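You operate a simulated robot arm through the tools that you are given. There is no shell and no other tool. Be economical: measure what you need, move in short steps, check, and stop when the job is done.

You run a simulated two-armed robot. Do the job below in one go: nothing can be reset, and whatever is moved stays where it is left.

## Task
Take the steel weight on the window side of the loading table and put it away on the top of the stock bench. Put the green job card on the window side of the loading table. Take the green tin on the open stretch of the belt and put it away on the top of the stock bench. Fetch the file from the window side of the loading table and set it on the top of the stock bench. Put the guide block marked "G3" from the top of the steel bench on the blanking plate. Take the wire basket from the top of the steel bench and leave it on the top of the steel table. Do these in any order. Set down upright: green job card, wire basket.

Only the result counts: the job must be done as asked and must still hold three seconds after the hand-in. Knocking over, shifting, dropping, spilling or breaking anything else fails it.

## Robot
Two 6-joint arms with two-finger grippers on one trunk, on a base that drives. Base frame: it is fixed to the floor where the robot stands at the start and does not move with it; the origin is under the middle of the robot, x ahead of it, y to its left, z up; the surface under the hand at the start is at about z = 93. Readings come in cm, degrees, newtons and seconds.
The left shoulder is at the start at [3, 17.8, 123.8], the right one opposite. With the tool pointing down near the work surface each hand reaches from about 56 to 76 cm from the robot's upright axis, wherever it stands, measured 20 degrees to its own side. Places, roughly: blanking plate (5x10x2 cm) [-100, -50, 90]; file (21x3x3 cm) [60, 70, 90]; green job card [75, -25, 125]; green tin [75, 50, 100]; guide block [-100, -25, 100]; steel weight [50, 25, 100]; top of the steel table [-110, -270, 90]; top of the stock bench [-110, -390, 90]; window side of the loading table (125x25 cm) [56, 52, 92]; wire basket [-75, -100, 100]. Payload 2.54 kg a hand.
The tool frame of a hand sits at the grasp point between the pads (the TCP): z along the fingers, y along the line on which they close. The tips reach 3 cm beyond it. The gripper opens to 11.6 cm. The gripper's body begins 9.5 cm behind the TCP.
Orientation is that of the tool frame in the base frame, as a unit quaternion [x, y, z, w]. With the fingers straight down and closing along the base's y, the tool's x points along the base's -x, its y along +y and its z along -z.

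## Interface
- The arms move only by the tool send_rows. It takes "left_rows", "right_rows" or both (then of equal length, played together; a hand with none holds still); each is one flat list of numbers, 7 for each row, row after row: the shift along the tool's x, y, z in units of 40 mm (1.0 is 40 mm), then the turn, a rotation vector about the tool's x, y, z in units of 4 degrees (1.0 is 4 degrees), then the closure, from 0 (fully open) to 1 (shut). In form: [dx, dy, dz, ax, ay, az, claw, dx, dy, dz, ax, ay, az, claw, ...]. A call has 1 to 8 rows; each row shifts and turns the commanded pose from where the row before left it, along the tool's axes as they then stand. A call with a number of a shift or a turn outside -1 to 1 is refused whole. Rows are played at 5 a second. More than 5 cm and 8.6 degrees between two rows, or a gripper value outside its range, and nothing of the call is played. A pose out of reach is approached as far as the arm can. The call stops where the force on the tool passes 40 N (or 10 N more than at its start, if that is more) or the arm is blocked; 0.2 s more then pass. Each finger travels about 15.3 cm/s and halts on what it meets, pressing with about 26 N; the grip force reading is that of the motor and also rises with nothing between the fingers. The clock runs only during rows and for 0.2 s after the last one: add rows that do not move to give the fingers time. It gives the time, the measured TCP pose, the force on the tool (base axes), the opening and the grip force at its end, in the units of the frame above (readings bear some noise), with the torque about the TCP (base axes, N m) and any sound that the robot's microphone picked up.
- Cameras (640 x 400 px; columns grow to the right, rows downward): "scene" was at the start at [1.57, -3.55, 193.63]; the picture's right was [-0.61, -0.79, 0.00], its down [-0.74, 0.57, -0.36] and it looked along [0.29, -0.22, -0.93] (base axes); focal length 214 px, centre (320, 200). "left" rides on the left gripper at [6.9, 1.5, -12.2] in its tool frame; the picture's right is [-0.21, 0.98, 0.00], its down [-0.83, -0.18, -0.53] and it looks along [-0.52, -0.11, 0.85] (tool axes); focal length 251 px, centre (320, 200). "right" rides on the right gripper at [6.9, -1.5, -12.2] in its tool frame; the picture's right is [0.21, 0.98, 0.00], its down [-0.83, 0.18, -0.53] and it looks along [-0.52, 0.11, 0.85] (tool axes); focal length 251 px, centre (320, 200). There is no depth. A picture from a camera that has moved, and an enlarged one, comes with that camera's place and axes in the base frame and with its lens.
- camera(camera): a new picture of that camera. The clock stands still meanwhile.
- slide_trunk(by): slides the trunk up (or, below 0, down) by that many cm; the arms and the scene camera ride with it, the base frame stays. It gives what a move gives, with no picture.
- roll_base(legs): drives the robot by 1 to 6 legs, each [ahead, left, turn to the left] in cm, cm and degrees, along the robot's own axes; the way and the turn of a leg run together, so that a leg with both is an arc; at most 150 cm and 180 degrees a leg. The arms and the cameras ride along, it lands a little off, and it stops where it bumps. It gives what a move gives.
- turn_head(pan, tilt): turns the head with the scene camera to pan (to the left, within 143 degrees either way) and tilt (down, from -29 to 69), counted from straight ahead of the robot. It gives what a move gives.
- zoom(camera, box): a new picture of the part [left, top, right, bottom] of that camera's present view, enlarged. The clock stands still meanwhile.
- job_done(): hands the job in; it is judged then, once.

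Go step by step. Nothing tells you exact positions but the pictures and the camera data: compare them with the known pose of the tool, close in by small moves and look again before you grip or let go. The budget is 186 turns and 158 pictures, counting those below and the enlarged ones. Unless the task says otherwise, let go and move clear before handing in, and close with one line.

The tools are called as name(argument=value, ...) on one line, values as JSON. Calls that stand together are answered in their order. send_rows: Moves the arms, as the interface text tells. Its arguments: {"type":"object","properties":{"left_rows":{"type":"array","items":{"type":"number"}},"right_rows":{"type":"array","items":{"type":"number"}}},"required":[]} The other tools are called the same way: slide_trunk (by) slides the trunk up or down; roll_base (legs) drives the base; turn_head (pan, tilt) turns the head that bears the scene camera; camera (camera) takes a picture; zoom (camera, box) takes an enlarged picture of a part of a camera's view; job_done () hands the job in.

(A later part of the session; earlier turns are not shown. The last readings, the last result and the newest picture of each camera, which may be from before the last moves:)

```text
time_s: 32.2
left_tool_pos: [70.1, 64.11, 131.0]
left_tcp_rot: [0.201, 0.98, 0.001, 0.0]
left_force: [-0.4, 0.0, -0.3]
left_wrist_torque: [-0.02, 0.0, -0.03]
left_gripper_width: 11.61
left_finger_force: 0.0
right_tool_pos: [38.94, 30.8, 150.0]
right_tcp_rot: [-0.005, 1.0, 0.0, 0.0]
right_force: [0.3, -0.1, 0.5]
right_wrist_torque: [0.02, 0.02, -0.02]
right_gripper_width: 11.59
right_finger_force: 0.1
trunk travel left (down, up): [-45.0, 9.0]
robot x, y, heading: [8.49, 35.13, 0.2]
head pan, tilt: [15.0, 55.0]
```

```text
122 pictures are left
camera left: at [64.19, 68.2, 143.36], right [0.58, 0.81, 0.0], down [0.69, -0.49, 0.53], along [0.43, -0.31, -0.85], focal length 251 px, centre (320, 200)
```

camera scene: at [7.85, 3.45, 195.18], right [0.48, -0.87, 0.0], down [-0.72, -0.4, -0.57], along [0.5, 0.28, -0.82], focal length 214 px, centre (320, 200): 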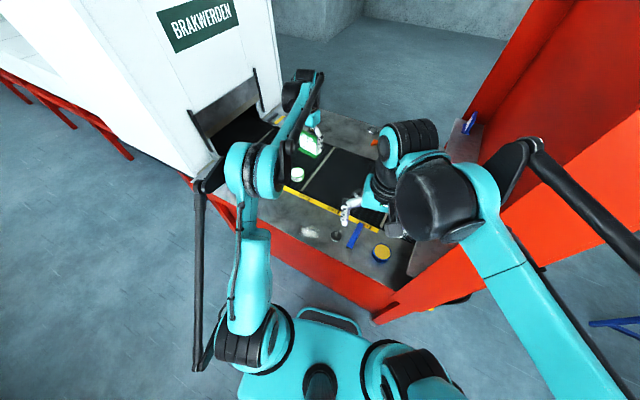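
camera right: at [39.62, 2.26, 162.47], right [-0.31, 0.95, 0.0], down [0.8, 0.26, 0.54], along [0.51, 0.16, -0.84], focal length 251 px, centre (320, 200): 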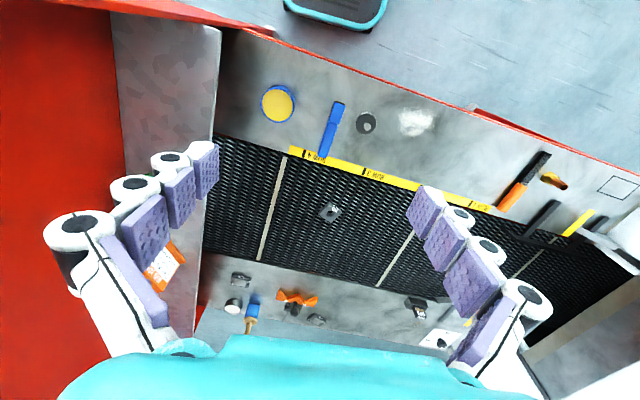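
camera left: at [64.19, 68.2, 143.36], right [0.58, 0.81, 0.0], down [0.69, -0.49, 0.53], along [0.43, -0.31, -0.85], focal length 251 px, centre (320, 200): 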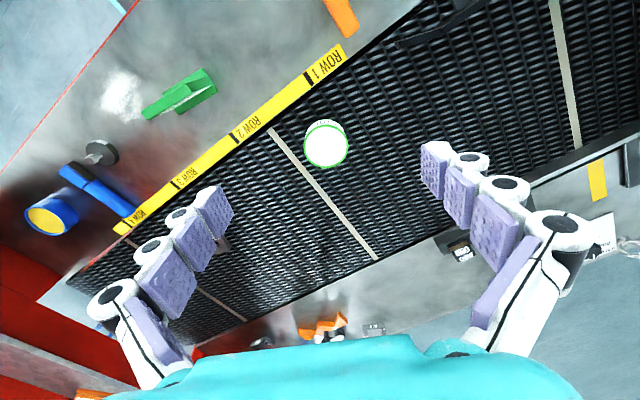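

The tin lid centre is at about (78.2,59.3). I move over it and lower to z≈107.

send_rows(left_rows=[-0.78, -0.1, 0, 0, 0, 0, 0, -0.78, -0.1, 0, 0, 0, 0, 0, -0.78, -0.1, 0, 0, 0, 0, 0, 0, 0, 1, 0, 0, 0, 0, 0, 0, 1, 0, 0, 0, 0, 0, 0, 1, 0, 0, 0, 0, 0, 0, 1, 0, 0, 0, 0, 0, 0, 1, 0, 0, 0, 0])

camera(camera="left")

```text
time_s: 34.0
left_tool_pos: [78.3, 59.36, 110.92]
left_tcp_rot: [0.202, 0.979, 0.0, 0.0]
left_force: [1.6, 0.3, -0.6]
left_wrist_torque: [-0.02, 0.0, -0.01]
left_gripper_width: 11.61
left_finger_force: 0.2
right_tool_pos: [39.13, 30.96, 149.96]
right_tcp_rot: [-0.004, 1.0, 0.0, -0.001]
right_force: [-0.4, 0.6, 0.6]
right_wrist_torque: [-0.01, 0.02, -0.01]
right_gripper_width: 11.6
right_finger_force: 0.0
trunk travel left (down, up): [-45.0, 9.0]
robot x, y, heading: [8.89, 35.35, 0.0]
head pan, tilt: [15.0, 55.0]
```

```text
121 pictures are left
camera left: at [72.43, 63.51, 123.17], right [0.58, 0.81, 0.0], down [0.69, -0.49, 0.53], along [0.43, -0.31, -0.85], focal length 251 px, centre (320, 200)
```

left: 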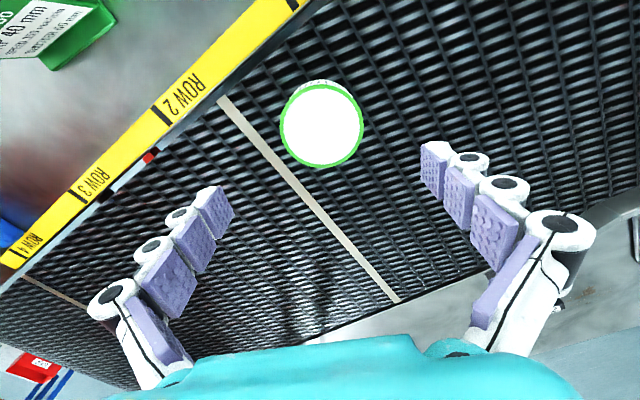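

The tin is centred between the fingers. I lower to about z=97.

send_rows(left_rows=[0, 0, 0.9, 0, 0, 0, 0, 0, 0, 0.9, 0, 0, 0, 0, 0, 0, 0.9, 0, 0, 0, 0, 0, 0, 0.6, 0, 0, 0, 0])

camera(camera="left")

```text
time_s: 35.0
left_tool_pos: [78.27, 59.24, 97.93]
left_tcp_rot: [0.202, 0.979, 0.001, 0.0]
left_force: [0.1, 0.1, 0.5]
left_wrist_torque: [-0.01, 0.01, 0.02]
left_gripper_width: 11.62
left_finger_force: 0.1
right_tool_pos: [38.99, 30.95, 149.97]
right_tcp_rot: [-0.004, 1.0, -0.001, 0.0]
right_force: [0.1, -0.1, 0.5]
right_wrist_torque: [0.0, 0.05, 0.02]
right_gripper_width: 11.59
right_finger_force: 0.0
trunk travel left (down, up): [-45.0, 9.0]
robot x, y, heading: [8.34, 34.94, -0.2]
head pan, tilt: [15.0, 55.0]
```

```text
120 pictures are left
camera left: at [72.38, 63.46, 110.07], right [0.58, 0.81, 0.0], down [0.69, -0.49, 0.53], along [0.43, -0.31, -0.85], focal length 251 px, centre (320, 200)
```

left: 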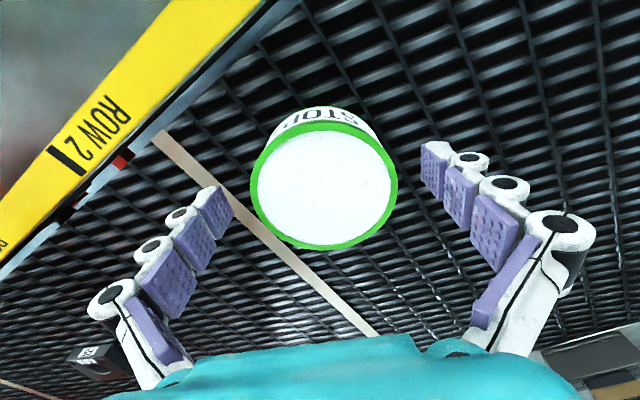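

The tin is about 4 cm high and 8 cm wide, standing at z≈94; pads overlap it well. I lower 0.4 cm and grip.

send_rows(left_rows=[0, 0, 0.1, 0, 0, 0, 0, 0, 0, 0, 0, 0, 0, 0.3, 0, 0, 0, 0, 0, 0, 1, 0, 0, 0, 0, 0, 0, 1, 0, 0, 0, 0, 0, 0, 1])

send_rows(left_rows=[0, 0, -0.3, 0, 0, 0, 1, 0, 0, -0.9, 0, 0, 0, 1, 0, 0, -0.9, 0, 0, 0, 1, 0, 0, -0.9, 0, 0, 0, 1])

camera(camera="left")

```text
time_s: 36.2
left_tool_pos: [78.22, 59.32, 97.55]
left_tcp_rot: [0.2, 0.98, 0.001, 0.0]
left_force: [1.0, 1.5, 1.3]
left_wrist_torque: [0.12, -0.11, 0.05]
left_gripper_width: 8.3
left_finger_force: 26.3
right_tool_pos: [39.02, 30.99, 150.03]
right_tcp_rot: [-0.004, 1.0, -0.001, 0.001]
right_force: [0.2, 0.7, -0.3]
right_wrist_torque: [-0.01, 0.02, 0.0]
right_gripper_width: 11.6
right_finger_force: 0.0
trunk travel left (down, up): [-45.0, 9.0]
robot x, y, heading: [8.02, 34.85, 0.1]
head pan, tilt: [15.0, 55.0]
```

```text
time_s: 37.2
left_tool_pos: [78.16, 59.46, 109.71]
left_tcp_rot: [0.202, 0.979, 0.0, 0.001]
left_force: [0.9, -0.5, -3.4]
left_wrist_torque: [-0.02, 0.01, -0.03]
left_gripper_width: 8.3
left_finger_force: 26.1
right_tool_pos: [38.93, 30.9, 149.94]
right_tcp_rot: [-0.004, 1.0, 0.0, 0.0]
right_force: [0.6, 0.2, 0.2]
right_wrist_torque: [0.01, -0.03, 0.03]
right_gripper_width: 11.61
right_finger_force: 0.1
trunk travel left (down, up): [-45.0, 9.0]
robot x, y, heading: [8.23, 35.03, -0.1]
head pan, tilt: [15.0, 55.0]
```

```text
119 pictures are left
camera left: at [72.29, 63.51, 121.82], right [0.58, 0.81, 0.0], down [0.69, -0.49, 0.53], along [0.43, -0.31, -0.85], focal length 251 px, centre (320, 200)
```

left: 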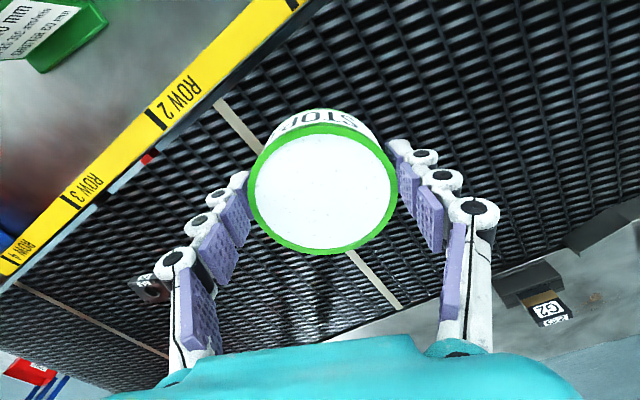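

The tin is held. I raise it, then back the robot so the right hand can reach the weight.

send_rows(left_rows=[0, 0, -1, 0, 0, 0, 1, 0, 0, -1, 0, 0, 0, 1, 0, 0, -1, 0, 0, 0, 1, 0, 0, -1, 0, 0, 0, 1, 0, 0, -1, 0, 0, 0, 1, 0, 0, -0.5, 0, 0, 0, 1])

roll_base(legs=[[-16, 7, 0]])

send_rows(right_rows=[-1, -0.6, 0, 0, 0, 0, 0, -1, -0.6, 0, 0, 0, 0, 0, -1, -0.6, 0, 0, 0, 0, 0, -1, -0.6, 0, 0, 0, 0, 0, -1, -0.6, 0, 0, 0, 0, 0, -1, -0.6, 0, 0, 0, 0, 0, -1, -0.6, 0, 0, 0, 0, 0, -0.7, -0.3, 0, 0, 0, 0, 0])

camera(camera="right")

```text
time_s: 38.6
left_tool_pos: [78.2, 59.38, 131.47]
left_tcp_rot: [0.202, 0.979, 0.0, 0.0]
left_force: [-0.1, 0.0, -4.3]
left_wrist_torque: [0.0, 0.04, -0.01]
left_gripper_width: 8.28
left_finger_force: 26.1
right_tool_pos: [39.14, 30.99, 149.9]
right_tcp_rot: [-0.004, 1.0, 0.0, 0.001]
right_force: [0.7, -0.6, -0.5]
right_wrist_torque: [0.0, -0.02, -0.02]
right_gripper_width: 11.58
right_finger_force: 0.1
trunk travel left (down, up): [-45.0, 9.0]
robot x, y, heading: [8.47, 35.39, 0.0]
head pan, tilt: [15.0, 55.0]
```

```text
time_s: 40.1
left_tool_pos: [62.45, 66.22, 131.48]
left_tcp_rot: [0.203, 0.979, 0.0, 0.0]
left_force: [-0.2, 0.7, -4.5]
left_wrist_torque: [0.02, 0.02, 0.0]
left_gripper_width: 8.3
left_finger_force: 25.4
right_tool_pos: [23.15, 37.82, 149.94]
right_tcp_rot: [-0.004, 1.0, 0.0, -0.001]
right_force: [0.7, -0.1, 0.6]
right_wrist_torque: [0.02, -0.04, 0.0]
right_gripper_width: 11.6
right_finger_force: 0.1
trunk travel left (down, up): [-45.0, 9.0]
robot x, y, heading: [-7.86, 41.95, -0.0]
head pan, tilt: [15.0, 55.0]
```

```text
time_s: 41.9
left_tool_pos: [62.41, 66.19, 131.35]
left_tcp_rot: [0.203, 0.979, 0.0, -0.001]
left_force: [0.6, 0.4, -3.7]
left_wrist_torque: [0.01, 0.04, -0.01]
left_gripper_width: 8.28
left_finger_force: 26.2
right_tool_pos: [53.94, 20.04, 149.95]
right_tcp_rot: [-0.003, 1.0, 0.001, -0.001]
right_force: [0.1, 0.0, 0.1]
right_wrist_torque: [-0.01, 0.01, 0.01]
right_gripper_width: 11.6
right_finger_force: 0.1
trunk travel left (down, up): [-45.0, 9.0]
robot x, y, heading: [-7.94, 41.67, -0.3]
head pan, tilt: [15.0, 55.0]
```

```text
118 pictures are left
camera right: at [47.13, 18.49, 162.08], right [-0.22, 0.98, 0.0], down [0.82, 0.19, 0.53], along [0.52, 0.12, -0.85], focal length 251 px, centre (320, 200)
```

right: 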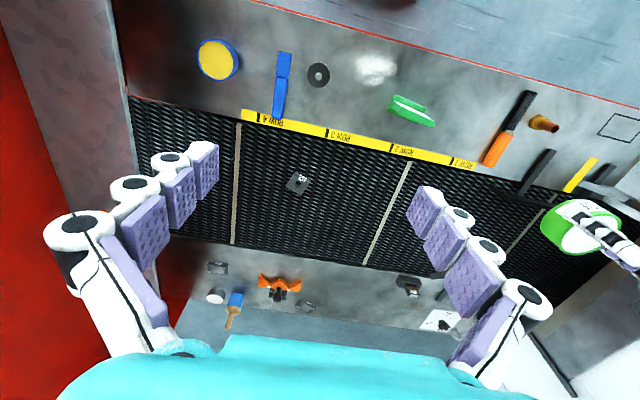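

The weight is at (54,19.6), with the blue object some 6.5 cm to its right. I descend with the gripper partly open.

send_rows(right_rows=[0, 0, 1, 0, 0, 0, 0.3, 0, 0, 1, 0, 0, 0, 0.3, 0, 0, 1, 0, 0, 0, 0.3, 0, 0, 1, 0, 0, 0, 0.3, 0, 0, 1, 0, 0, 0, 0.3, 0, 0, 1, 0, 0, 0, 0.3, 0, 0, 1, 0, 0, 0, 0.3, 0, 0, 1, 0, 0, 0, 0.3])

camera(camera="right")

```text
time_s: 43.7
left_tool_pos: [62.43, 66.26, 131.45]
left_tcp_rot: [0.203, 0.979, 0.0, 0.0]
left_force: [0.0, 0.2, -4.0]
left_wrist_torque: [0.0, 0.05, 0.01]
left_gripper_width: 8.28
left_finger_force: 26.0
right_tool_pos: [53.94, 20.25, 117.64]
right_tcp_rot: [-0.004, 1.0, 0.0, 0.0]
right_force: [0.3, -0.4, 0.6]
right_wrist_torque: [-0.01, 0.03, 0.02]
right_gripper_width: 8.11
right_finger_force: 0.0
trunk travel left (down, up): [-45.0, 9.0]
robot x, y, heading: [-8.08, 42.03, -0.1]
head pan, tilt: [15.0, 55.0]
```

```text
117 pictures are left
camera right: at [47.12, 18.64, 129.91], right [-0.22, 0.98, 0.0], down [0.82, 0.19, 0.53], along [0.52, 0.12, -0.85], focal length 251 px, centre (320, 200)
```

right: 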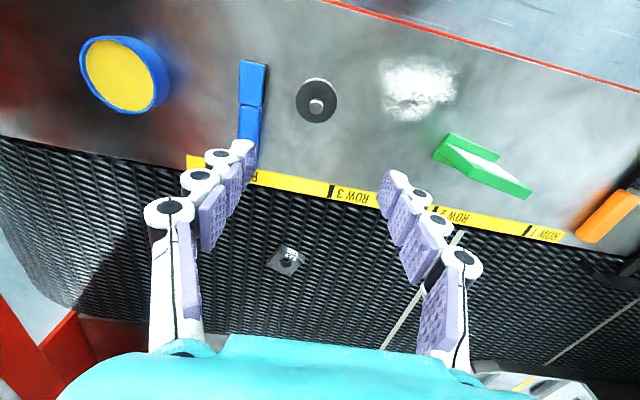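

Weight centre at (53.4,19.5), about 5.4 cm across. I correct and lower to z≈103.

send_rows(right_rows=[0.13, -0.19, 0.6, 0, 0, 0, 0.3, 0, 0, 1, 0, 0, 0, 0.3, 0, 0, 1, 0, 0, 0, 0.3, 0, 0, 1, 0, 0, 0, 0.3])

camera(camera="right")

```text
time_s: 44.7
left_tool_pos: [62.46, 66.12, 131.32]
left_tcp_rot: [0.203, 0.979, 0.001, -0.001]
left_force: [-0.2, -0.3, -4.7]
left_wrist_torque: [-0.01, 0.0, -0.01]
left_gripper_width: 8.31
left_finger_force: 25.9
right_tool_pos: [53.51, 19.24, 103.31]
right_tcp_rot: [-0.003, 1.0, 0.0, -0.001]
right_force: [0.1, 0.3, -0.1]
right_wrist_torque: [0.01, 0.02, 0.01]
right_gripper_width: 8.12
right_finger_force: 0.1
trunk travel left (down, up): [-45.0, 9.0]
robot x, y, heading: [-7.74, 41.84, -0.0]
head pan, tilt: [15.0, 55.0]
```

```text
116 pictures are left
camera right: at [46.56, 17.73, 115.54], right [-0.22, 0.98, 0.0], down [0.82, 0.19, 0.53], along [0.52, 0.12, -0.85], focal length 251 px, centre (320, 200)
```

right: 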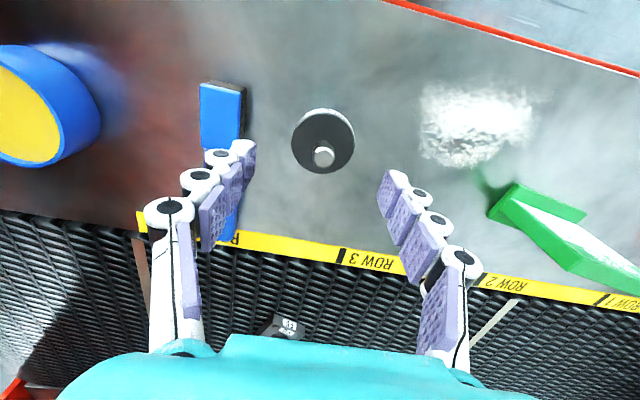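

Centred. I lower to z≈97 and check.

send_rows(right_rows=[0, 0.05, 0.8, 0, 0, 0, 0.3, 0, 0, 0.75, 0, 0, 0, 0.3])

camera(camera="right")

```text
time_s: 45.3
left_tool_pos: [62.33, 66.31, 131.46]
left_tcp_rot: [0.203, 0.979, 0.0, -0.001]
left_force: [-0.2, 1.1, -3.7]
left_wrist_torque: [0.01, 0.02, 0.0]
left_gripper_width: 8.33
left_finger_force: 25.9
right_tool_pos: [53.41, 19.57, 97.15]
right_tcp_rot: [-0.003, 1.0, 0.0, 0.0]
right_force: [0.0, 0.5, -0.8]
right_wrist_torque: [-0.03, 0.01, 0.0]
right_gripper_width: 8.12
right_finger_force: 0.0
trunk travel left (down, up): [-45.0, 9.0]
robot x, y, heading: [-7.58, 41.77, -0.2]
head pan, tilt: [15.0, 55.0]
```

```text
115 pictures are left
camera right: at [46.51, 18.02, 109.34], right [-0.22, 0.98, 0.0], down [0.82, 0.19, 0.53], along [0.52, 0.12, -0.85], focal length 251 px, centre (320, 200)
```

right: 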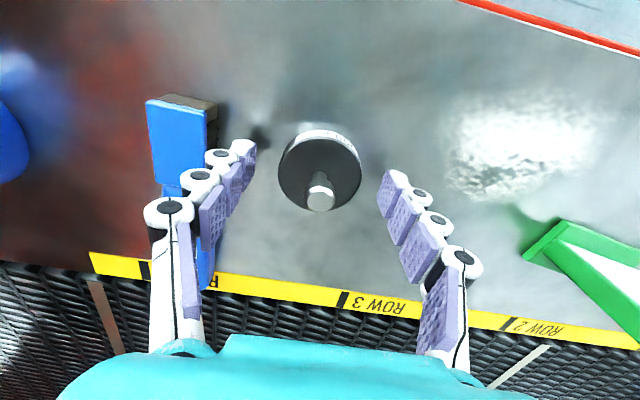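

Disc top at about z=95.6. I lower 0.8 cm more and grip.

send_rows(right_rows=[0, 0, 0.2, 0, 0, 0, 0.3, 0, 0, 0, 0, 0, 0, 0.5, 0, 0, 0, 0, 0, 0, 1, 0, 0, 0, 0, 0, 0, 1, 0, 0, 0, 0, 0, 0, 1])

send_rows(right_rows=[0, 0, -0.3, 0, 0, 0, 1, 0, 0, -0.9, 0, 0, 0, 1, 0, 0, -0.9, 0, 0, 0, 1, 0, 0, -0.9, 0, 0, 0, 1])

camera(camera="right")

```text
time_s: 46.5
left_tool_pos: [62.2, 66.2, 131.47]
left_tcp_rot: [0.204, 0.979, 0.0, 0.0]
left_force: [-0.5, 1.0, -4.3]
left_wrist_torque: [-0.04, 0.01, 0.0]
left_gripper_width: 8.29
left_finger_force: 26.3
right_tool_pos: [53.28, 19.45, 96.48]
right_tcp_rot: [-0.003, 1.0, 0.0, 0.0]
right_force: [0.3, 0.3, 0.0]
right_wrist_torque: [-0.02, 0.05, 0.03]
right_gripper_width: 5.38
right_finger_force: 26.4
trunk travel left (down, up): [-45.0, 9.0]
robot x, y, heading: [-7.75, 41.73, -0.1]
head pan, tilt: [15.0, 55.0]
```

```text
time_s: 47.5
left_tool_pos: [62.11, 66.28, 131.44]
left_tcp_rot: [0.204, 0.979, 0.0, 0.0]
left_force: [0.0, 0.0, -3.3]
left_wrist_torque: [0.02, 0.02, 0.03]
left_gripper_width: 8.29
left_finger_force: 25.4
right_tool_pos: [53.28, 19.51, 108.53]
right_tcp_rot: [-0.003, 1.0, -0.001, 0.0]
right_force: [-1.2, -0.6, -2.8]
right_wrist_torque: [0.0, 0.02, 0.04]
right_gripper_width: 5.39
right_finger_force: 26.0
trunk travel left (down, up): [-45.0, 9.0]
robot x, y, heading: [-7.84, 42.02, -0.4]
head pan, tilt: [15.0, 55.0]
```

```text
114 pictures are left
camera right: at [46.44, 18.06, 120.73], right [-0.22, 0.98, 0.0], down [0.82, 0.19, 0.53], along [0.52, 0.12, -0.85], focal length 251 px, centre (320, 200)
```

right: 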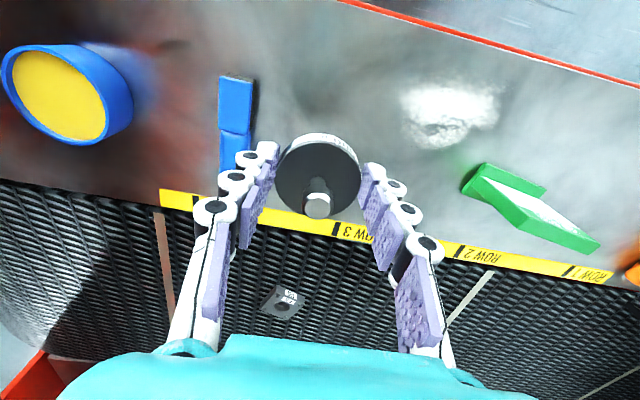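

Weight gripped and lifted. I pull both hands in and raise the right one before driving.

send_rows(left_rows=[0.85, -0.37, -0.1, 0, 0, 0, 1, 0.85, -0.37, -0.1, 0, 0, 0, 1, 0.85, -0.37, -0.1, 0, 0, 0, 1, 0.85, -0.37, -0.1, 0, 0, 0, 1, 0.85, -0.37, -0.1, 0, 0, 0, 1, 0.85, -0.37, -0.1, 0, 0, 0, 1, 0.85, -0.37, -0.1, 0, 0, 0, 1], right_rows=[0, 0, -1, 0, 0, 0, 1, 0.9, 0, -0.8, 0, 0, 0, 1, 0.9, 0, -0.8, 0, 0, 0, 1, 0.9, 0, -0.8, 0, 0, 0, 1, 0.9, 0, -0.8, 0, 0, 0, 1, 0.9, 0, -0.8, 0, 0, 0, 1, 0.9, 0, -0.8, 0, 0, 0, 1])

turn_head(pan=0, tilt=35)

camera(camera="scene")

```text
time_s: 49.1
left_tool_pos: [35.73, 66.18, 134.45]
left_tcp_rot: [0.203, 0.979, 0.0, 0.002]
left_force: [-0.7, -0.3, -3.9]
left_wrist_torque: [0.01, -0.08, -0.02]
left_gripper_width: 8.3
left_finger_force: 26.0
right_tool_pos: [31.15, 19.44, 131.83]
right_tcp_rot: [-0.004, 1.0, 0.0, 0.002]
right_force: [-1.1, 0.2, -2.9]
right_wrist_torque: [0.01, -0.07, 0.03]
right_gripper_width: 5.42
right_finger_force: 26.2
trunk travel left (down, up): [-45.0, 9.0]
robot x, y, heading: [-7.71, 41.73, -0.4]
head pan, tilt: [15.0, 55.0]
```

```text
time_s: 49.9
left_tool_pos: [36.61, 66.13, 134.13]
left_tcp_rot: [0.203, 0.979, 0.0, -0.001]
left_force: [0.5, 0.8, -4.5]
left_wrist_torque: [-0.01, 0.03, 0.01]
left_gripper_width: 8.3
left_finger_force: 26.1
right_tool_pos: [31.93, 19.44, 131.62]
right_tcp_rot: [-0.003, 1.0, 0.0, -0.001]
right_force: [0.3, 0.1, -2.7]
right_wrist_torque: [0.04, 0.06, 0.02]
right_gripper_width: 5.39
right_finger_force: 26.2
trunk travel left (down, up): [-45.0, 9.0]
robot x, y, heading: [-7.53, 42.07, -0.4]
head pan, tilt: [0.0, 35.0]
```

```text
113 pictures are left
camera scene: at [-1.49, 41.77, 197.98], right [0.0, -1.0, 0.0], down [-0.58, 0.0, -0.82], along [0.82, 0.0, -0.58], focal length 214 px, centre (320, 200)
```

scene: 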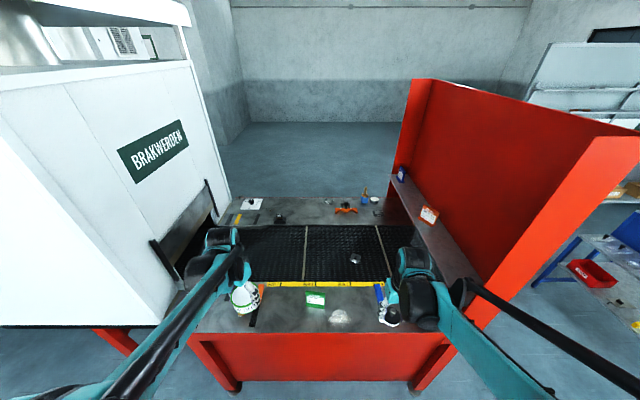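

Hands are drawn in, both objects held. I turn right and drive along the aisle towards the stock bench.

roll_base(legs=[[-5, 0, 0], [0, 0, -90], [100, 0, 0]])

camera(camera="scene")

```text
time_s: 59.4
left_tool_pos: [10.47, -102.14, 134.33]
left_tcp_rot: [0.837, 0.547, 0.001, 0.0]
left_force: [0.3, 1.1, -4.4]
left_wrist_torque: [0.05, 0.0, 0.02]
left_gripper_width: 8.3
left_finger_force: 26.0
right_tool_pos: [-36.27, -97.3, 131.71]
right_tcp_rot: [0.707, 0.707, 0.0, 0.0]
right_force: [-0.9, -0.1, -3.0]
right_wrist_torque: [0.03, 0.03, 0.0]
right_gripper_width: 5.4
right_finger_force: 26.7
trunk travel left (down, up): [-45.0, 9.0]
robot x, y, heading: [-13.45, -57.92, -90.5]
head pan, tilt: [0.0, 35.0]
```

```text
112 pictures are left
camera scene: at [-13.38, -63.98, 198.0], right [-1.0, 0.01, 0.0], down [0.01, 0.57, -0.82], along [-0.01, -0.82, -0.57], focal length 214 px, centre (320, 200)
```

scene: 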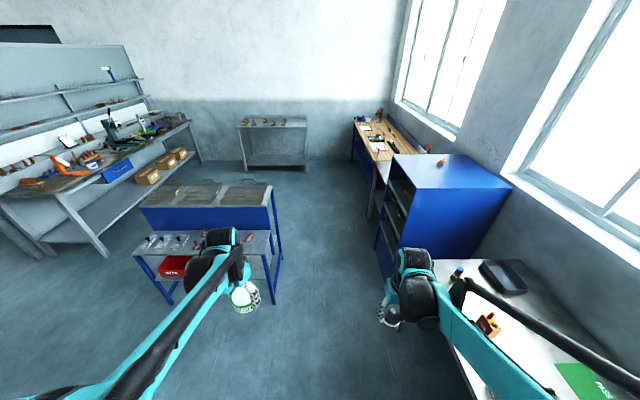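

The aisle is clear. I shift slightly left and go on.

roll_base(legs=[[60, 7, 0], [120, 0, 0], [100, 0, 0]])

turn_head(pan=-60, tilt=35)

camera(camera="scene")

```text
time_s: 73.3
left_tool_pos: [16.39, -381.68, 134.32]
left_tcp_rot: [0.836, 0.549, 0.0, 0.0]
left_force: [0.8, -0.7, -3.5]
left_wrist_torque: [-0.01, -0.01, 0.0]
left_gripper_width: 8.28
left_finger_force: 25.8
right_tool_pos: [-30.2, -376.91, 131.84]
right_tcp_rot: [0.706, 0.708, -0.001, 0.0]
right_force: [-0.8, 0.5, -4.1]
right_wrist_torque: [0.02, 0.02, 0.02]
right_gripper_width: 5.39
right_finger_force: 26.1
trunk travel left (down, up): [-45.0, 9.0]
robot x, y, heading: [-7.37, -337.58, -90.3]
head pan, tilt: [0.0, 35.0]
```

```text
time_s: 74.6
left_tool_pos: [16.51, -381.59, 134.29]
left_tcp_rot: [0.837, 0.547, 0.0, -0.001]
left_force: [0.0, 0.8, -4.9]
left_wrist_torque: [0.06, 0.0, -0.01]
left_gripper_width: 8.27
left_finger_force: 25.8
right_tool_pos: [-30.32, -376.96, 131.72]
right_tcp_rot: [0.706, 0.708, 0.0, 0.0]
right_force: [0.1, 0.9, -3.5]
right_wrist_torque: [0.01, 0.03, 0.02]
right_gripper_width: 5.36
right_finger_force: 26.0
trunk travel left (down, up): [-45.0, 9.0]
robot x, y, heading: [-8.11, -337.63, -90.1]
head pan, tilt: [-60.0, 35.0]
```

```text
111 pictures are left
camera scene: at [-15.14, -339.15, 198.0], right [-0.5, 0.87, 0.0], down [0.5, 0.28, -0.82], along [-0.71, -0.41, -0.57], focal length 214 px, centre (320, 200)
```

scene: 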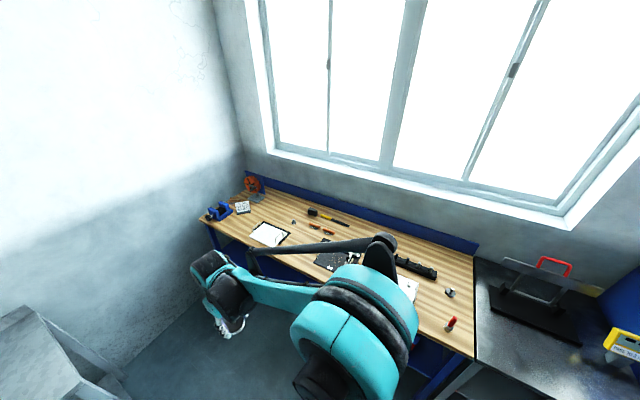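

I see the wooden stock bench and the steel table to its right. I turn to face them.

roll_base(legs=[[0, 0, -90]])

turn_head(pan=0, tilt=40)

camera(camera="scene")

```text
time_s: 78.8
left_tool_pos: [-51.74, -361.64, 134.34]
left_tcp_rot: [0.979, -0.203, 0.0, 0.0]
left_force: [-0.7, -0.2, -4.1]
left_wrist_torque: [0.0, -0.01, 0.01]
left_gripper_width: 8.25
left_finger_force: 26.5
right_tool_pos: [-47.19, -314.97, 131.67]
right_tcp_rot: [1.0, 0.003, -0.001, 0.0]
right_force: [0.4, -0.3, -2.7]
right_wrist_torque: [-0.02, -0.07, -0.01]
right_gripper_width: 5.39
right_finger_force: 26.2
trunk travel left (down, up): [-45.0, 9.0]
robot x, y, heading: [-7.43, -337.72, 179.9]
head pan, tilt: [-60.0, 35.0]
```

```text
time_s: 80.1
left_tool_pos: [-51.87, -361.72, 134.18]
left_tcp_rot: [0.979, -0.204, 0.0, 0.0]
left_force: [-0.3, -0.1, -4.4]
left_wrist_torque: [-0.02, -0.01, -0.03]
left_gripper_width: 8.28
left_finger_force: 26.5
right_tool_pos: [-47.14, -314.93, 131.87]
right_tcp_rot: [1.0, 0.002, 0.0, -0.001]
right_force: [0.3, 0.6, -3.3]
right_wrist_torque: [0.04, -0.06, -0.01]
right_gripper_width: 5.38
right_finger_force: 25.7
trunk travel left (down, up): [-45.0, 9.0]
robot x, y, heading: [-7.69, -337.9, 179.7]
head pan, tilt: [0.0, 40.0]
```

```text
110 pictures are left
camera scene: at [-13.11, -337.65, 197.24], right [0.01, 1.0, 0.0], down [0.64, 0.0, -0.77], along [-0.77, 0.0, -0.64], focal length 214 px, centre (320, 200)
```

scene: 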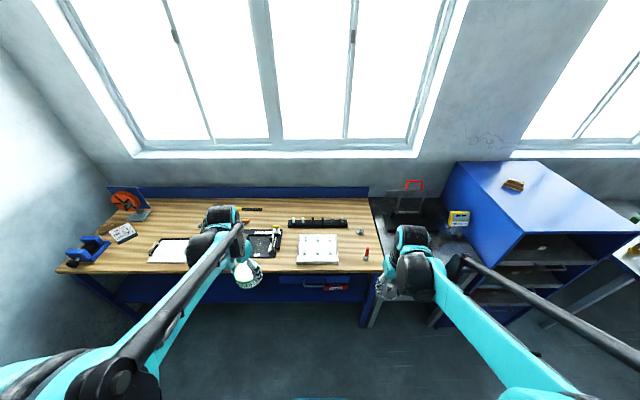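

zoom(camera="scene", box=[50, 170, 390, 310])

zoom(camera="scene", box=[270, 170, 500, 310])

```text
1.88 times, centred on (220, 240) of scene
camera zoom: at [-13.11, -337.65, 197.24], right [0.01, 1.0, 0.0], down [0.64, 0.0, -0.77], along [-0.77, 0.0, -0.64], focal length 404 px, centre (508, 125)
```

zoom: 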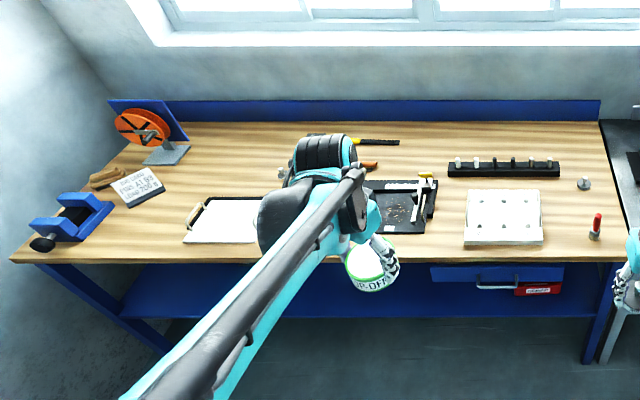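

```text
2.78 times, centred on (385, 240) of scene
camera zoom: at [-13.11, -337.65, 197.24], right [0.01, 1.0, 0.0], down [0.64, 0.0, -0.77], along [-0.77, 0.0, -0.64], focal length 597 px, centre (139, 89)
```

zoom: 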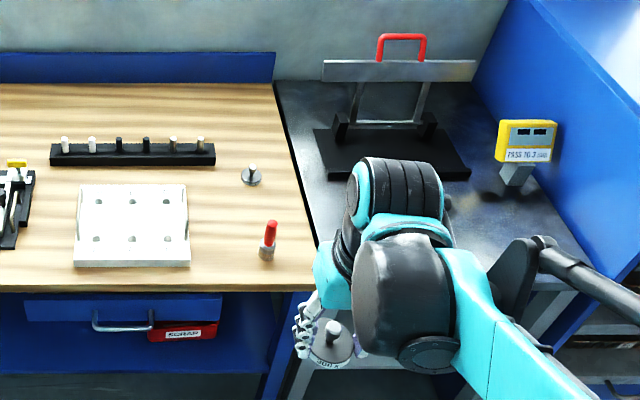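

The bench front is at x≈-79, y from -484 to -303. A free spot for the weight is about (-97,-319), between the white plate and the red marker. I drive closer.

roll_base(legs=[[27, 3, 0]])

camera(camera="right")

camera(camera="left")

```text
time_s: 82.0
left_tool_pos: [-78.57, -364.59, 134.34]
left_tcp_rot: [0.979, -0.204, 0.0, 0.0]
left_force: [0.4, 0.1, -3.9]
left_wrist_torque: [-0.01, -0.04, 0.03]
left_gripper_width: 8.26
left_finger_force: 26.4
right_tool_pos: [-73.92, -317.68, 131.82]
right_tcp_rot: [1.0, 0.003, 0.0, 0.0]
right_force: [-0.5, -1.0, -4.6]
right_wrist_torque: [-0.03, -0.01, -0.03]
right_gripper_width: 5.39
right_finger_force: 26.1
trunk travel left (down, up): [-45.0, 9.0]
robot x, y, heading: [-35.09, -340.43, 179.7]
head pan, tilt: [0.0, 40.0]
```

```text
107 pictures are left
camera right: at [-66.98, -316.22, 143.92], right [0.22, -0.98, 0.0], down [-0.82, -0.19, 0.53], along [-0.52, -0.12, -0.85], focal length 251 px, centre (320, 200)
```

right: 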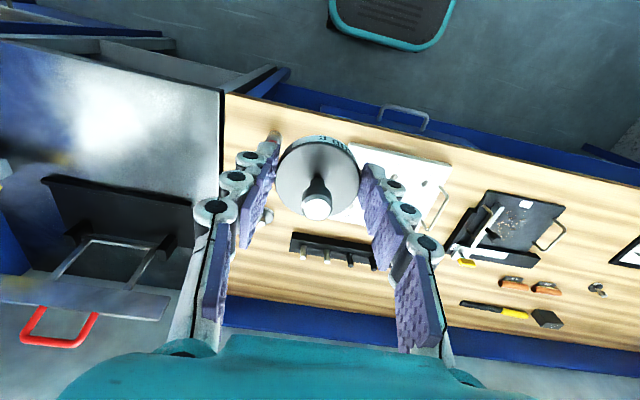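

```text
106 pictures are left
camera left: at [-72.91, -368.66, 146.51], right [-0.59, -0.81, 0.0], down [-0.68, 0.5, 0.53], along [-0.43, 0.31, -0.85], focal length 251 px, centre (320, 200)
```

left: 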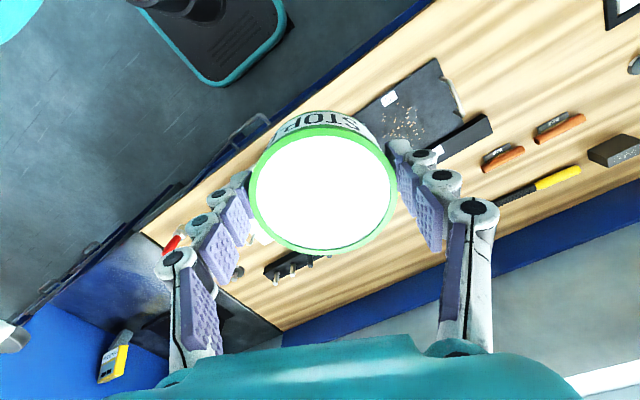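

Gap for the tin: about (-95,-398), between the black tray and the clipboard. First the weight: I move the right hand over (-97,-319) and part way down.

send_rows(right_rows=[-0.97, 0.055, 0.2, 0, 0, 0, 1, -0.97, 0.055, 0.5, 0, 0, 0, 1, -0.97, 0.055, 0.5, 0, 0, 0, 1, -0.97, 0.055, 0.5, 0, 0, 0, 1, -0.97, 0.055, 0.5, 0, 0, 0, 1, -0.97, 0.055, 0.5, 0, 0, 0, 1])

camera(camera="right")

```text
time_s: 83.4
left_tool_pos: [-78.85, -364.46, 134.29]
left_tcp_rot: [0.979, -0.204, 0.0, 0.0]
left_force: [-0.5, 0.0, -3.6]
left_wrist_torque: [-0.05, -0.03, 0.0]
left_gripper_width: 8.26
left_finger_force: 26.3
right_tool_pos: [-97.41, -319.2, 120.85]
right_tcp_rot: [1.0, 0.003, 0.001, 0.001]
right_force: [-1.0, -0.1, -3.3]
right_wrist_torque: [0.0, -0.05, -0.02]
right_gripper_width: 5.39
right_finger_force: 25.7
trunk travel left (down, up): [-45.0, 9.0]
robot x, y, heading: [-34.67, -340.47, 179.7]
head pan, tilt: [0.0, 40.0]
```

```text
105 pictures are left
camera right: at [-90.59, -317.67, 133.1], right [0.22, -0.98, 0.0], down [-0.83, -0.19, 0.53], along [-0.52, -0.12, -0.85], focal length 251 px, centre (320, 200)
```

right: 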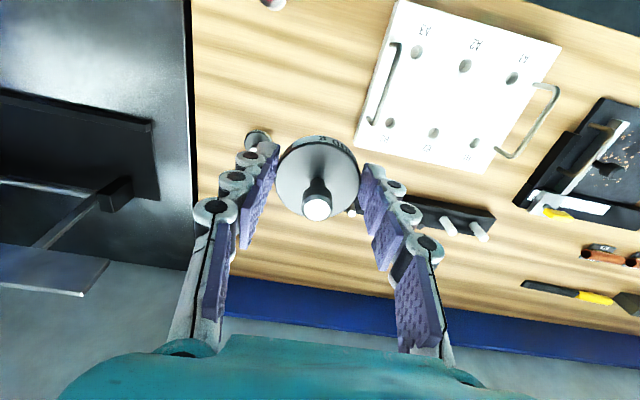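

The landing spot below is bare wood. I shift 1 cm away from the white plate and lower.

send_rows(right_rows=[0, -0.2, 1, 0, 0, 0, 1, 0, 0, 1, 0, 0, 0, 1, 0, 0, 1, 0, 0, 0, 1, 0, 0, 1, 0, 0, 0, 1, 0, 0, 1, 0, 0, 0, 1, 0, 0, 0.7, 0, 0, 0, 1])

camera(camera="right")

```text
time_s: 84.8
left_tool_pos: [-78.56, -364.44, 134.25]
left_tcp_rot: [0.979, -0.204, -0.001, 0.0]
left_force: [-0.2, 0.7, -4.1]
left_wrist_torque: [-0.02, -0.05, 0.0]
left_gripper_width: 8.31
left_finger_force: 25.9
right_tool_pos: [-97.28, -318.41, 98.01]
right_tcp_rot: [1.0, 0.003, -0.001, 0.0]
right_force: [-0.5, 0.7, -3.6]
right_wrist_torque: [0.0, -0.02, -0.01]
right_gripper_width: 5.34
right_finger_force: 26.5
trunk travel left (down, up): [-45.0, 9.0]
robot x, y, heading: [-34.5, -340.42, 179.5]
head pan, tilt: [0.0, 40.0]
```

```text
104 pictures are left
camera right: at [-90.45, -316.82, 110.24], right [0.22, -0.98, 0.0], down [-0.83, -0.19, 0.53], along [-0.52, -0.12, -0.85], focal length 251 px, centre (320, 200)
```

right: 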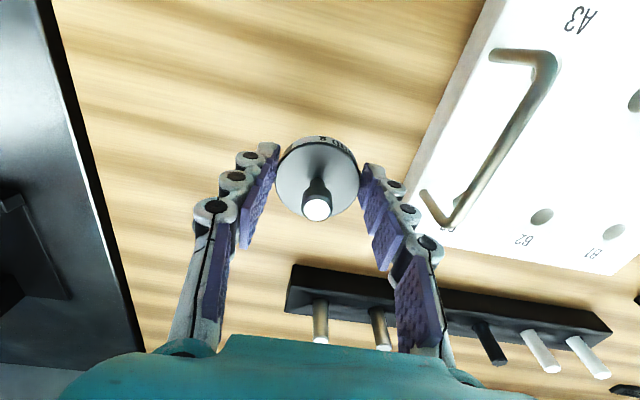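

Clear around. I lower gently to contact.

send_rows(right_rows=[0, 0, 0.4, 0, 0, 0, 1, 0, 0, 0.3, 0, 0, 0, 1])

send_rows(right_rows=[0, 0, 0.15, 0, 0, 0, 1, 0, 0, 0.1, 0, 0, 0, 1])

```text
time_s: 85.4
left_tool_pos: [-78.54, -364.53, 134.27]
left_tcp_rot: [0.979, -0.204, 0.0, 0.0]
left_force: [-0.4, -0.3, -4.6]
left_wrist_torque: [0.0, -0.04, -0.02]
left_gripper_width: 8.24
left_finger_force: 25.8
right_tool_pos: [-97.36, -318.45, 95.22]
right_tcp_rot: [1.0, 0.002, 0.0, 0.0]
right_force: [-0.1, -0.1, -3.3]
right_wrist_torque: [0.02, 0.0, -0.02]
right_gripper_width: 5.38
right_finger_force: 26.0
trunk travel left (down, up): [-45.0, 9.0]
robot x, y, heading: [-34.37, -340.04, 179.7]
head pan, tilt: [0.0, 40.0]
```

```text
time_s: 86.0
left_tool_pos: [-78.66, -364.53, 134.22]
left_tcp_rot: [0.979, -0.203, -0.001, 0.0]
left_force: [0.5, -0.9, -4.2]
left_wrist_torque: [0.03, -0.04, 0.01]
left_gripper_width: 8.24
left_finger_force: 25.7
right_tool_pos: [-97.16, -318.34, 94.19]
right_tcp_rot: [1.0, 0.002, 0.0, 0.001]
right_force: [0.5, 0.4, -3.2]
right_wrist_torque: [0.01, -0.01, 0.01]
right_gripper_width: 5.37
right_finger_force: 26.2
trunk travel left (down, up): [-45.0, 9.0]
robot x, y, heading: [-34.2, -340.05, 179.8]
head pan, tilt: [0.0, 40.0]
```

send_rows(right_rows=[0, 0, 0.12, 0, 0, 0, 1, 0, 0, 0.12, 0, 0, 0, 1])

camera(camera="right")

```text
time_s: 86.6
left_tool_pos: [-78.45, -364.57, 134.4]
left_tcp_rot: [0.979, -0.203, -0.001, 0.0]
left_force: [-0.3, 0.2, -3.2]
left_wrist_torque: [0.01, 0.0, -0.01]
left_gripper_width: 8.27
left_finger_force: 26.2
right_tool_pos: [-97.23, -318.31, 93.47]
right_tcp_rot: [1.0, 0.003, -0.002, -0.001]
right_force: [-7.2, 2.5, 17.2]
right_wrist_torque: [0.01, -0.09, 0.0]
right_gripper_width: 5.37
right_finger_force: 26.0
trunk travel left (down, up): [-45.0, 9.0]
robot x, y, heading: [-34.57, -340.32, 179.8]
head pan, tilt: [0.0, 40.0]
```

```text
103 pictures are left
camera right: at [-90.3, -316.85, 105.66], right [0.22, -0.98, 0.0], down [-0.82, -0.19, 0.54], along [-0.52, -0.12, -0.84], focal length 251 px, centre (320, 200)
```

right: 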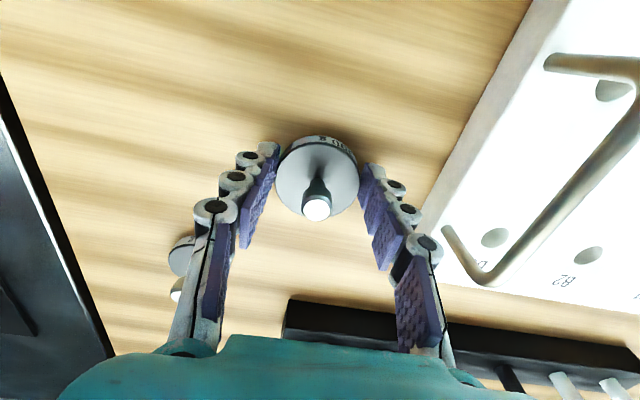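

Contact: bench at z≈89.8. I release with a partial opening and rise straight up.

send_rows(right_rows=[0, 0, -0.05, 0, 0, 0, 0.4, 0, 0, 0, 0, 0, 0, 0.35, 0, 0, -0.5, 0, 0, 0, 0.35, 0, 0, -1, 0, 0, 0, 0.35, 0, 0, -1, 0, 0, 0, 0.35, 0, 0, -1, 0, 0, 0, 0.3, 0, 0, -1, 0, 0, 0, 0.3, 0, 0, -1, 0, 0, 0, 0])

camera(camera="right")

```text
time_s: 88.4
left_tool_pos: [-78.59, -364.63, 134.43]
left_tcp_rot: [0.979, -0.204, 0.0, 0.0]
left_force: [-0.2, -0.3, -4.2]
left_wrist_torque: [-0.04, -0.01, 0.0]
left_gripper_width: 8.27
left_finger_force: 25.5
right_tool_pos: [-97.15, -318.41, 115.53]
right_tcp_rot: [1.0, 0.003, 0.0, 0.001]
right_force: [0.2, -0.1, 0.7]
right_wrist_torque: [-0.01, 0.01, -0.02]
right_gripper_width: 11.6
right_finger_force: 0.1
trunk travel left (down, up): [-45.0, 9.0]
robot x, y, heading: [-34.76, -340.64, 179.9]
head pan, tilt: [0.0, 40.0]
```

```text
102 pictures are left
camera right: at [-90.28, -316.95, 127.76], right [0.22, -0.98, 0.0], down [-0.82, -0.19, 0.53], along [-0.52, -0.12, -0.85], focal length 251 px, centre (320, 200)
```

right: 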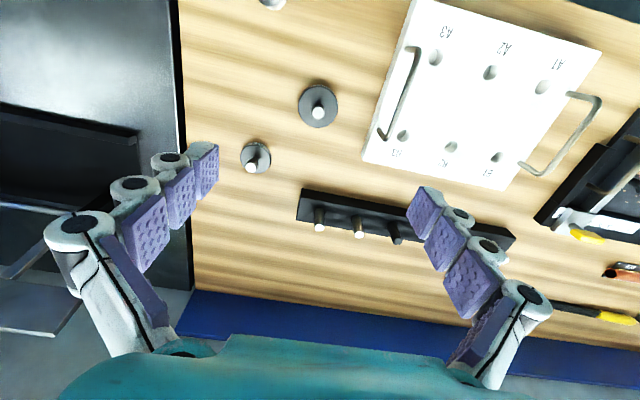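

The weight stands well. I draw the right hand back and up, then shift the robot left for the tin.

send_rows(right_rows=[0, 0, -1, 0, 0, 0, 0, 0.9, 0, -0.8, 0, 0, 0, 0, 0.9, 0, -0.8, 0, 0, 0, 0, 0.9, 0, -0.8, 0, 0, 0, 0, 0.9, 0, -0.8, 0, 0, 0, 0, 0.9, 0, -0.8, 0, 0, 0, 0])

roll_base(legs=[[0, 36, 0]])

camera(camera="left")

camera(camera="right")

```text
time_s: 89.8
left_tool_pos: [-78.31, -364.52, 134.41]
left_tcp_rot: [0.979, -0.204, -0.001, -0.001]
left_force: [0.7, -0.3, -4.5]
left_wrist_torque: [0.02, -0.03, -0.01]
left_gripper_width: 8.28
left_finger_force: 26.0
right_tool_pos: [-78.81, -318.37, 135.63]
right_tcp_rot: [1.0, 0.002, -0.001, 0.0]
right_force: [0.1, 0.3, 0.6]
right_wrist_torque: [0.0, 0.07, -0.01]
right_gripper_width: 11.62
right_finger_force: 0.2
trunk travel left (down, up): [-45.0, 9.0]
robot x, y, heading: [-34.65, -340.13, 179.6]
head pan, tilt: [0.0, 40.0]
```

```text
time_s: 92.1
left_tool_pos: [-78.82, -400.63, 134.32]
left_tcp_rot: [0.979, -0.205, -0.001, -0.001]
left_force: [0.3, 0.2, -3.6]
left_wrist_torque: [-0.04, -0.05, 0.02]
left_gripper_width: 8.28
left_finger_force: 25.7
right_tool_pos: [-79.37, -354.39, 135.62]
right_tcp_rot: [1.0, 0.002, 0.0, 0.0]
right_force: [0.1, -0.3, -0.3]
right_wrist_torque: [-0.02, 0.02, 0.0]
right_gripper_width: 11.61
right_finger_force: 0.0
trunk travel left (down, up): [-45.0, 9.0]
robot x, y, heading: [-34.75, -377.06, 179.8]
head pan, tilt: [0.0, 40.0]
```

```text
101 pictures are left
camera left: at [-73.19, -404.82, 146.5], right [-0.59, -0.81, 0.0], down [-0.68, 0.5, 0.53], along [-0.43, 0.31, -0.85], focal length 251 px, centre (320, 200)
```

left: 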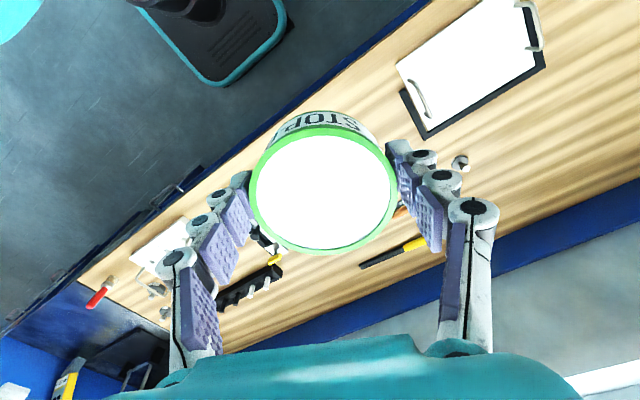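

```text
100 pictures are left
camera right: at [-72.47, -352.92, 147.73], right [0.22, -0.98, 0.0], down [-0.83, -0.18, 0.53], along [-0.52, -0.12, -0.85], focal length 251 px, centre (320, 200)
```

right: 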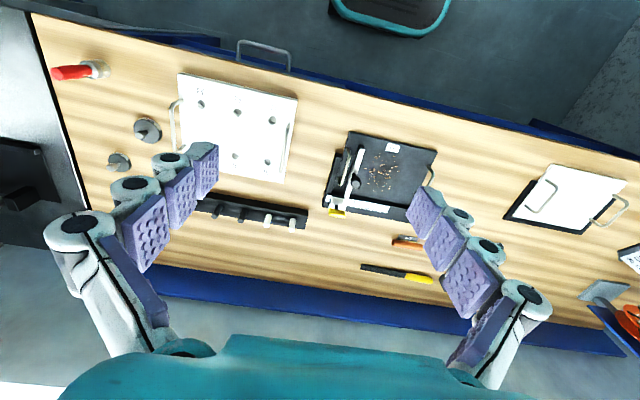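

The gap between tray and clipboard spans y -386…-413. I set the tin at about (-95,-403): moving over and part way down.

send_rows(left_rows=[-0.695, 0.433, 0.8, 0, 0, 0, 1, -0.695, 0.433, 0.8, 0, 0, 0, 1, -0.695, 0.433, 0.8, 0, 0, 0, 1, -0.695, 0.433, 0.8, 0, 0, 0, 1, -0.695, 0.433, 0.8, 0, 0, 0, 1])

camera(camera="left")

```text
time_s: 93.3
left_tool_pos: [-95.2, -403.11, 118.23]
left_tcp_rot: [0.979, -0.205, 0.001, -0.001]
left_force: [-0.2, 0.2, -4.9]
left_wrist_torque: [0.02, -0.11, -0.01]
left_gripper_width: 8.26
left_finger_force: 26.2
right_tool_pos: [-79.59, -354.58, 135.37]
right_tcp_rot: [1.0, 0.001, 0.001, -0.001]
right_force: [-0.2, 0.6, 0.7]
right_wrist_torque: [0.04, -0.05, 0.06]
right_gripper_width: 11.61
right_finger_force: 0.2
trunk travel left (down, up): [-45.0, 9.0]
robot x, y, heading: [-34.35, -376.51, 179.9]
head pan, tilt: [0.0, 40.0]
```

```text
99 pictures are left
camera left: at [-89.59, -407.26, 130.38], right [-0.59, -0.81, 0.0], down [-0.69, 0.5, 0.53], along [-0.43, 0.31, -0.85], focal length 251 px, centre (320, 200)
```

left: 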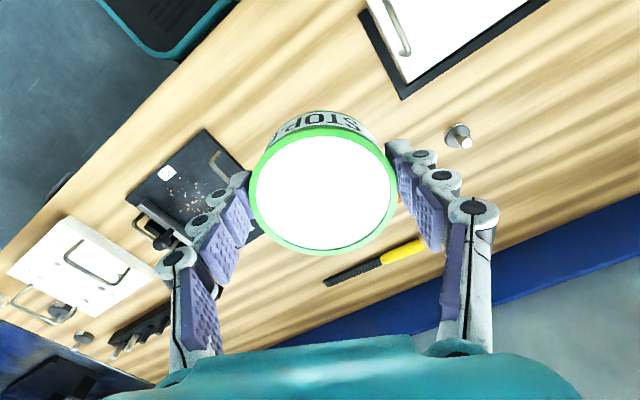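

The landing spot at pixel (320,98) is bare wood. I lower.

send_rows(left_rows=[0, 0, 1, 0, 0, 0, 1, 0, 0, 1, 0, 0, 0, 1, 0, 0, 1, 0, 0, 0, 1, 0, 0, 1, 0, 0, 0, 1, 0, 0, 1, 0, 0, 0, 1, 0, 0, 0.7, 0, 0, 0, 1])

camera(camera="left")

```text
time_s: 94.7
left_tool_pos: [-94.98, -403.13, 95.39]
left_tcp_rot: [0.979, -0.205, -0.001, -0.001]
left_force: [0.4, 0.4, -3.4]
left_wrist_torque: [0.01, -0.05, 0.02]
left_gripper_width: 8.25
left_finger_force: 25.5
right_tool_pos: [-79.48, -354.48, 135.43]
right_tcp_rot: [1.0, 0.002, 0.001, 0.001]
right_force: [-0.7, -0.5, 0.5]
right_wrist_torque: [-0.03, 0.02, 0.0]
right_gripper_width: 11.6
right_finger_force: 0.1
trunk travel left (down, up): [-45.0, 9.0]
robot x, y, heading: [-34.76, -376.59, 179.7]
head pan, tilt: [0.0, 40.0]
```

```text
98 pictures are left
camera left: at [-89.41, -407.28, 107.55], right [-0.59, -0.81, 0.0], down [-0.68, 0.5, 0.53], along [-0.43, 0.31, -0.85], focal length 251 px, centre (320, 200)
```

left: 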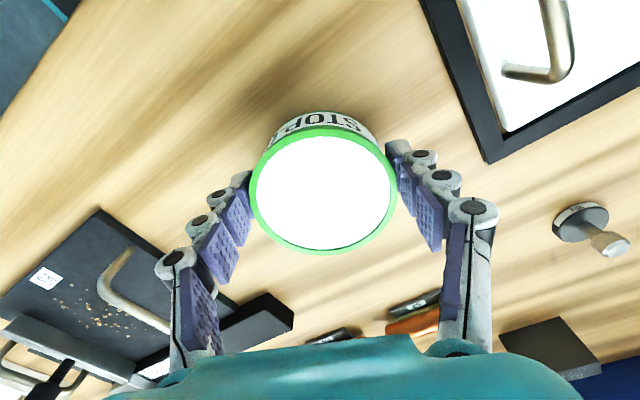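

send_rows(left_rows=[0, 0, 0.3, 0, 0, 0, 1, 0, 0, 0.1, 0, 0, 0, 1])

send_rows(left_rows=[0, 0, 0.08, 0, 0, 0, 1, 0, 0, 0.05, 0, 0, 0, 1])

```text
time_s: 95.3
left_tool_pos: [-94.83, -403.02, 93.89]
left_tcp_rot: [0.979, -0.204, 0.0, 0.0]
left_force: [1.1, -0.7, 17.4]
left_wrist_torque: [0.06, 0.08, 0.23]
left_gripper_width: 8.28
left_finger_force: 26.6
right_tool_pos: [-79.3, -354.46, 135.65]
right_tcp_rot: [1.0, 0.0, 0.0, 0.0]
right_force: [0.0, -0.3, 0.1]
right_wrist_torque: [0.02, -0.03, -0.01]
right_gripper_width: 11.59
right_finger_force: 0.0
trunk travel left (down, up): [-45.0, 9.0]
robot x, y, heading: [-34.5, -376.15, 179.9]
head pan, tilt: [0.0, 40.0]
```

```text
time_s: 95.9
left_tool_pos: [-94.9, -403.04, 93.38]
left_tcp_rot: [0.979, -0.204, -0.002, 0.0]
left_force: [-1.0, -1.3, 17.7]
left_wrist_torque: [-0.03, 0.12, 0.23]
left_gripper_width: 8.27
left_finger_force: 25.9
right_tool_pos: [-79.18, -354.48, 135.62]
right_tcp_rot: [1.0, 0.002, 0.0, 0.0]
right_force: [0.3, 0.7, 0.8]
right_wrist_torque: [0.0, 0.0, 0.0]
right_gripper_width: 11.62
right_finger_force: 0.0
trunk travel left (down, up): [-45.0, 9.0]
robot x, y, heading: [-34.93, -376.94, 179.6]
head pan, tilt: [0.0, 40.0]
```

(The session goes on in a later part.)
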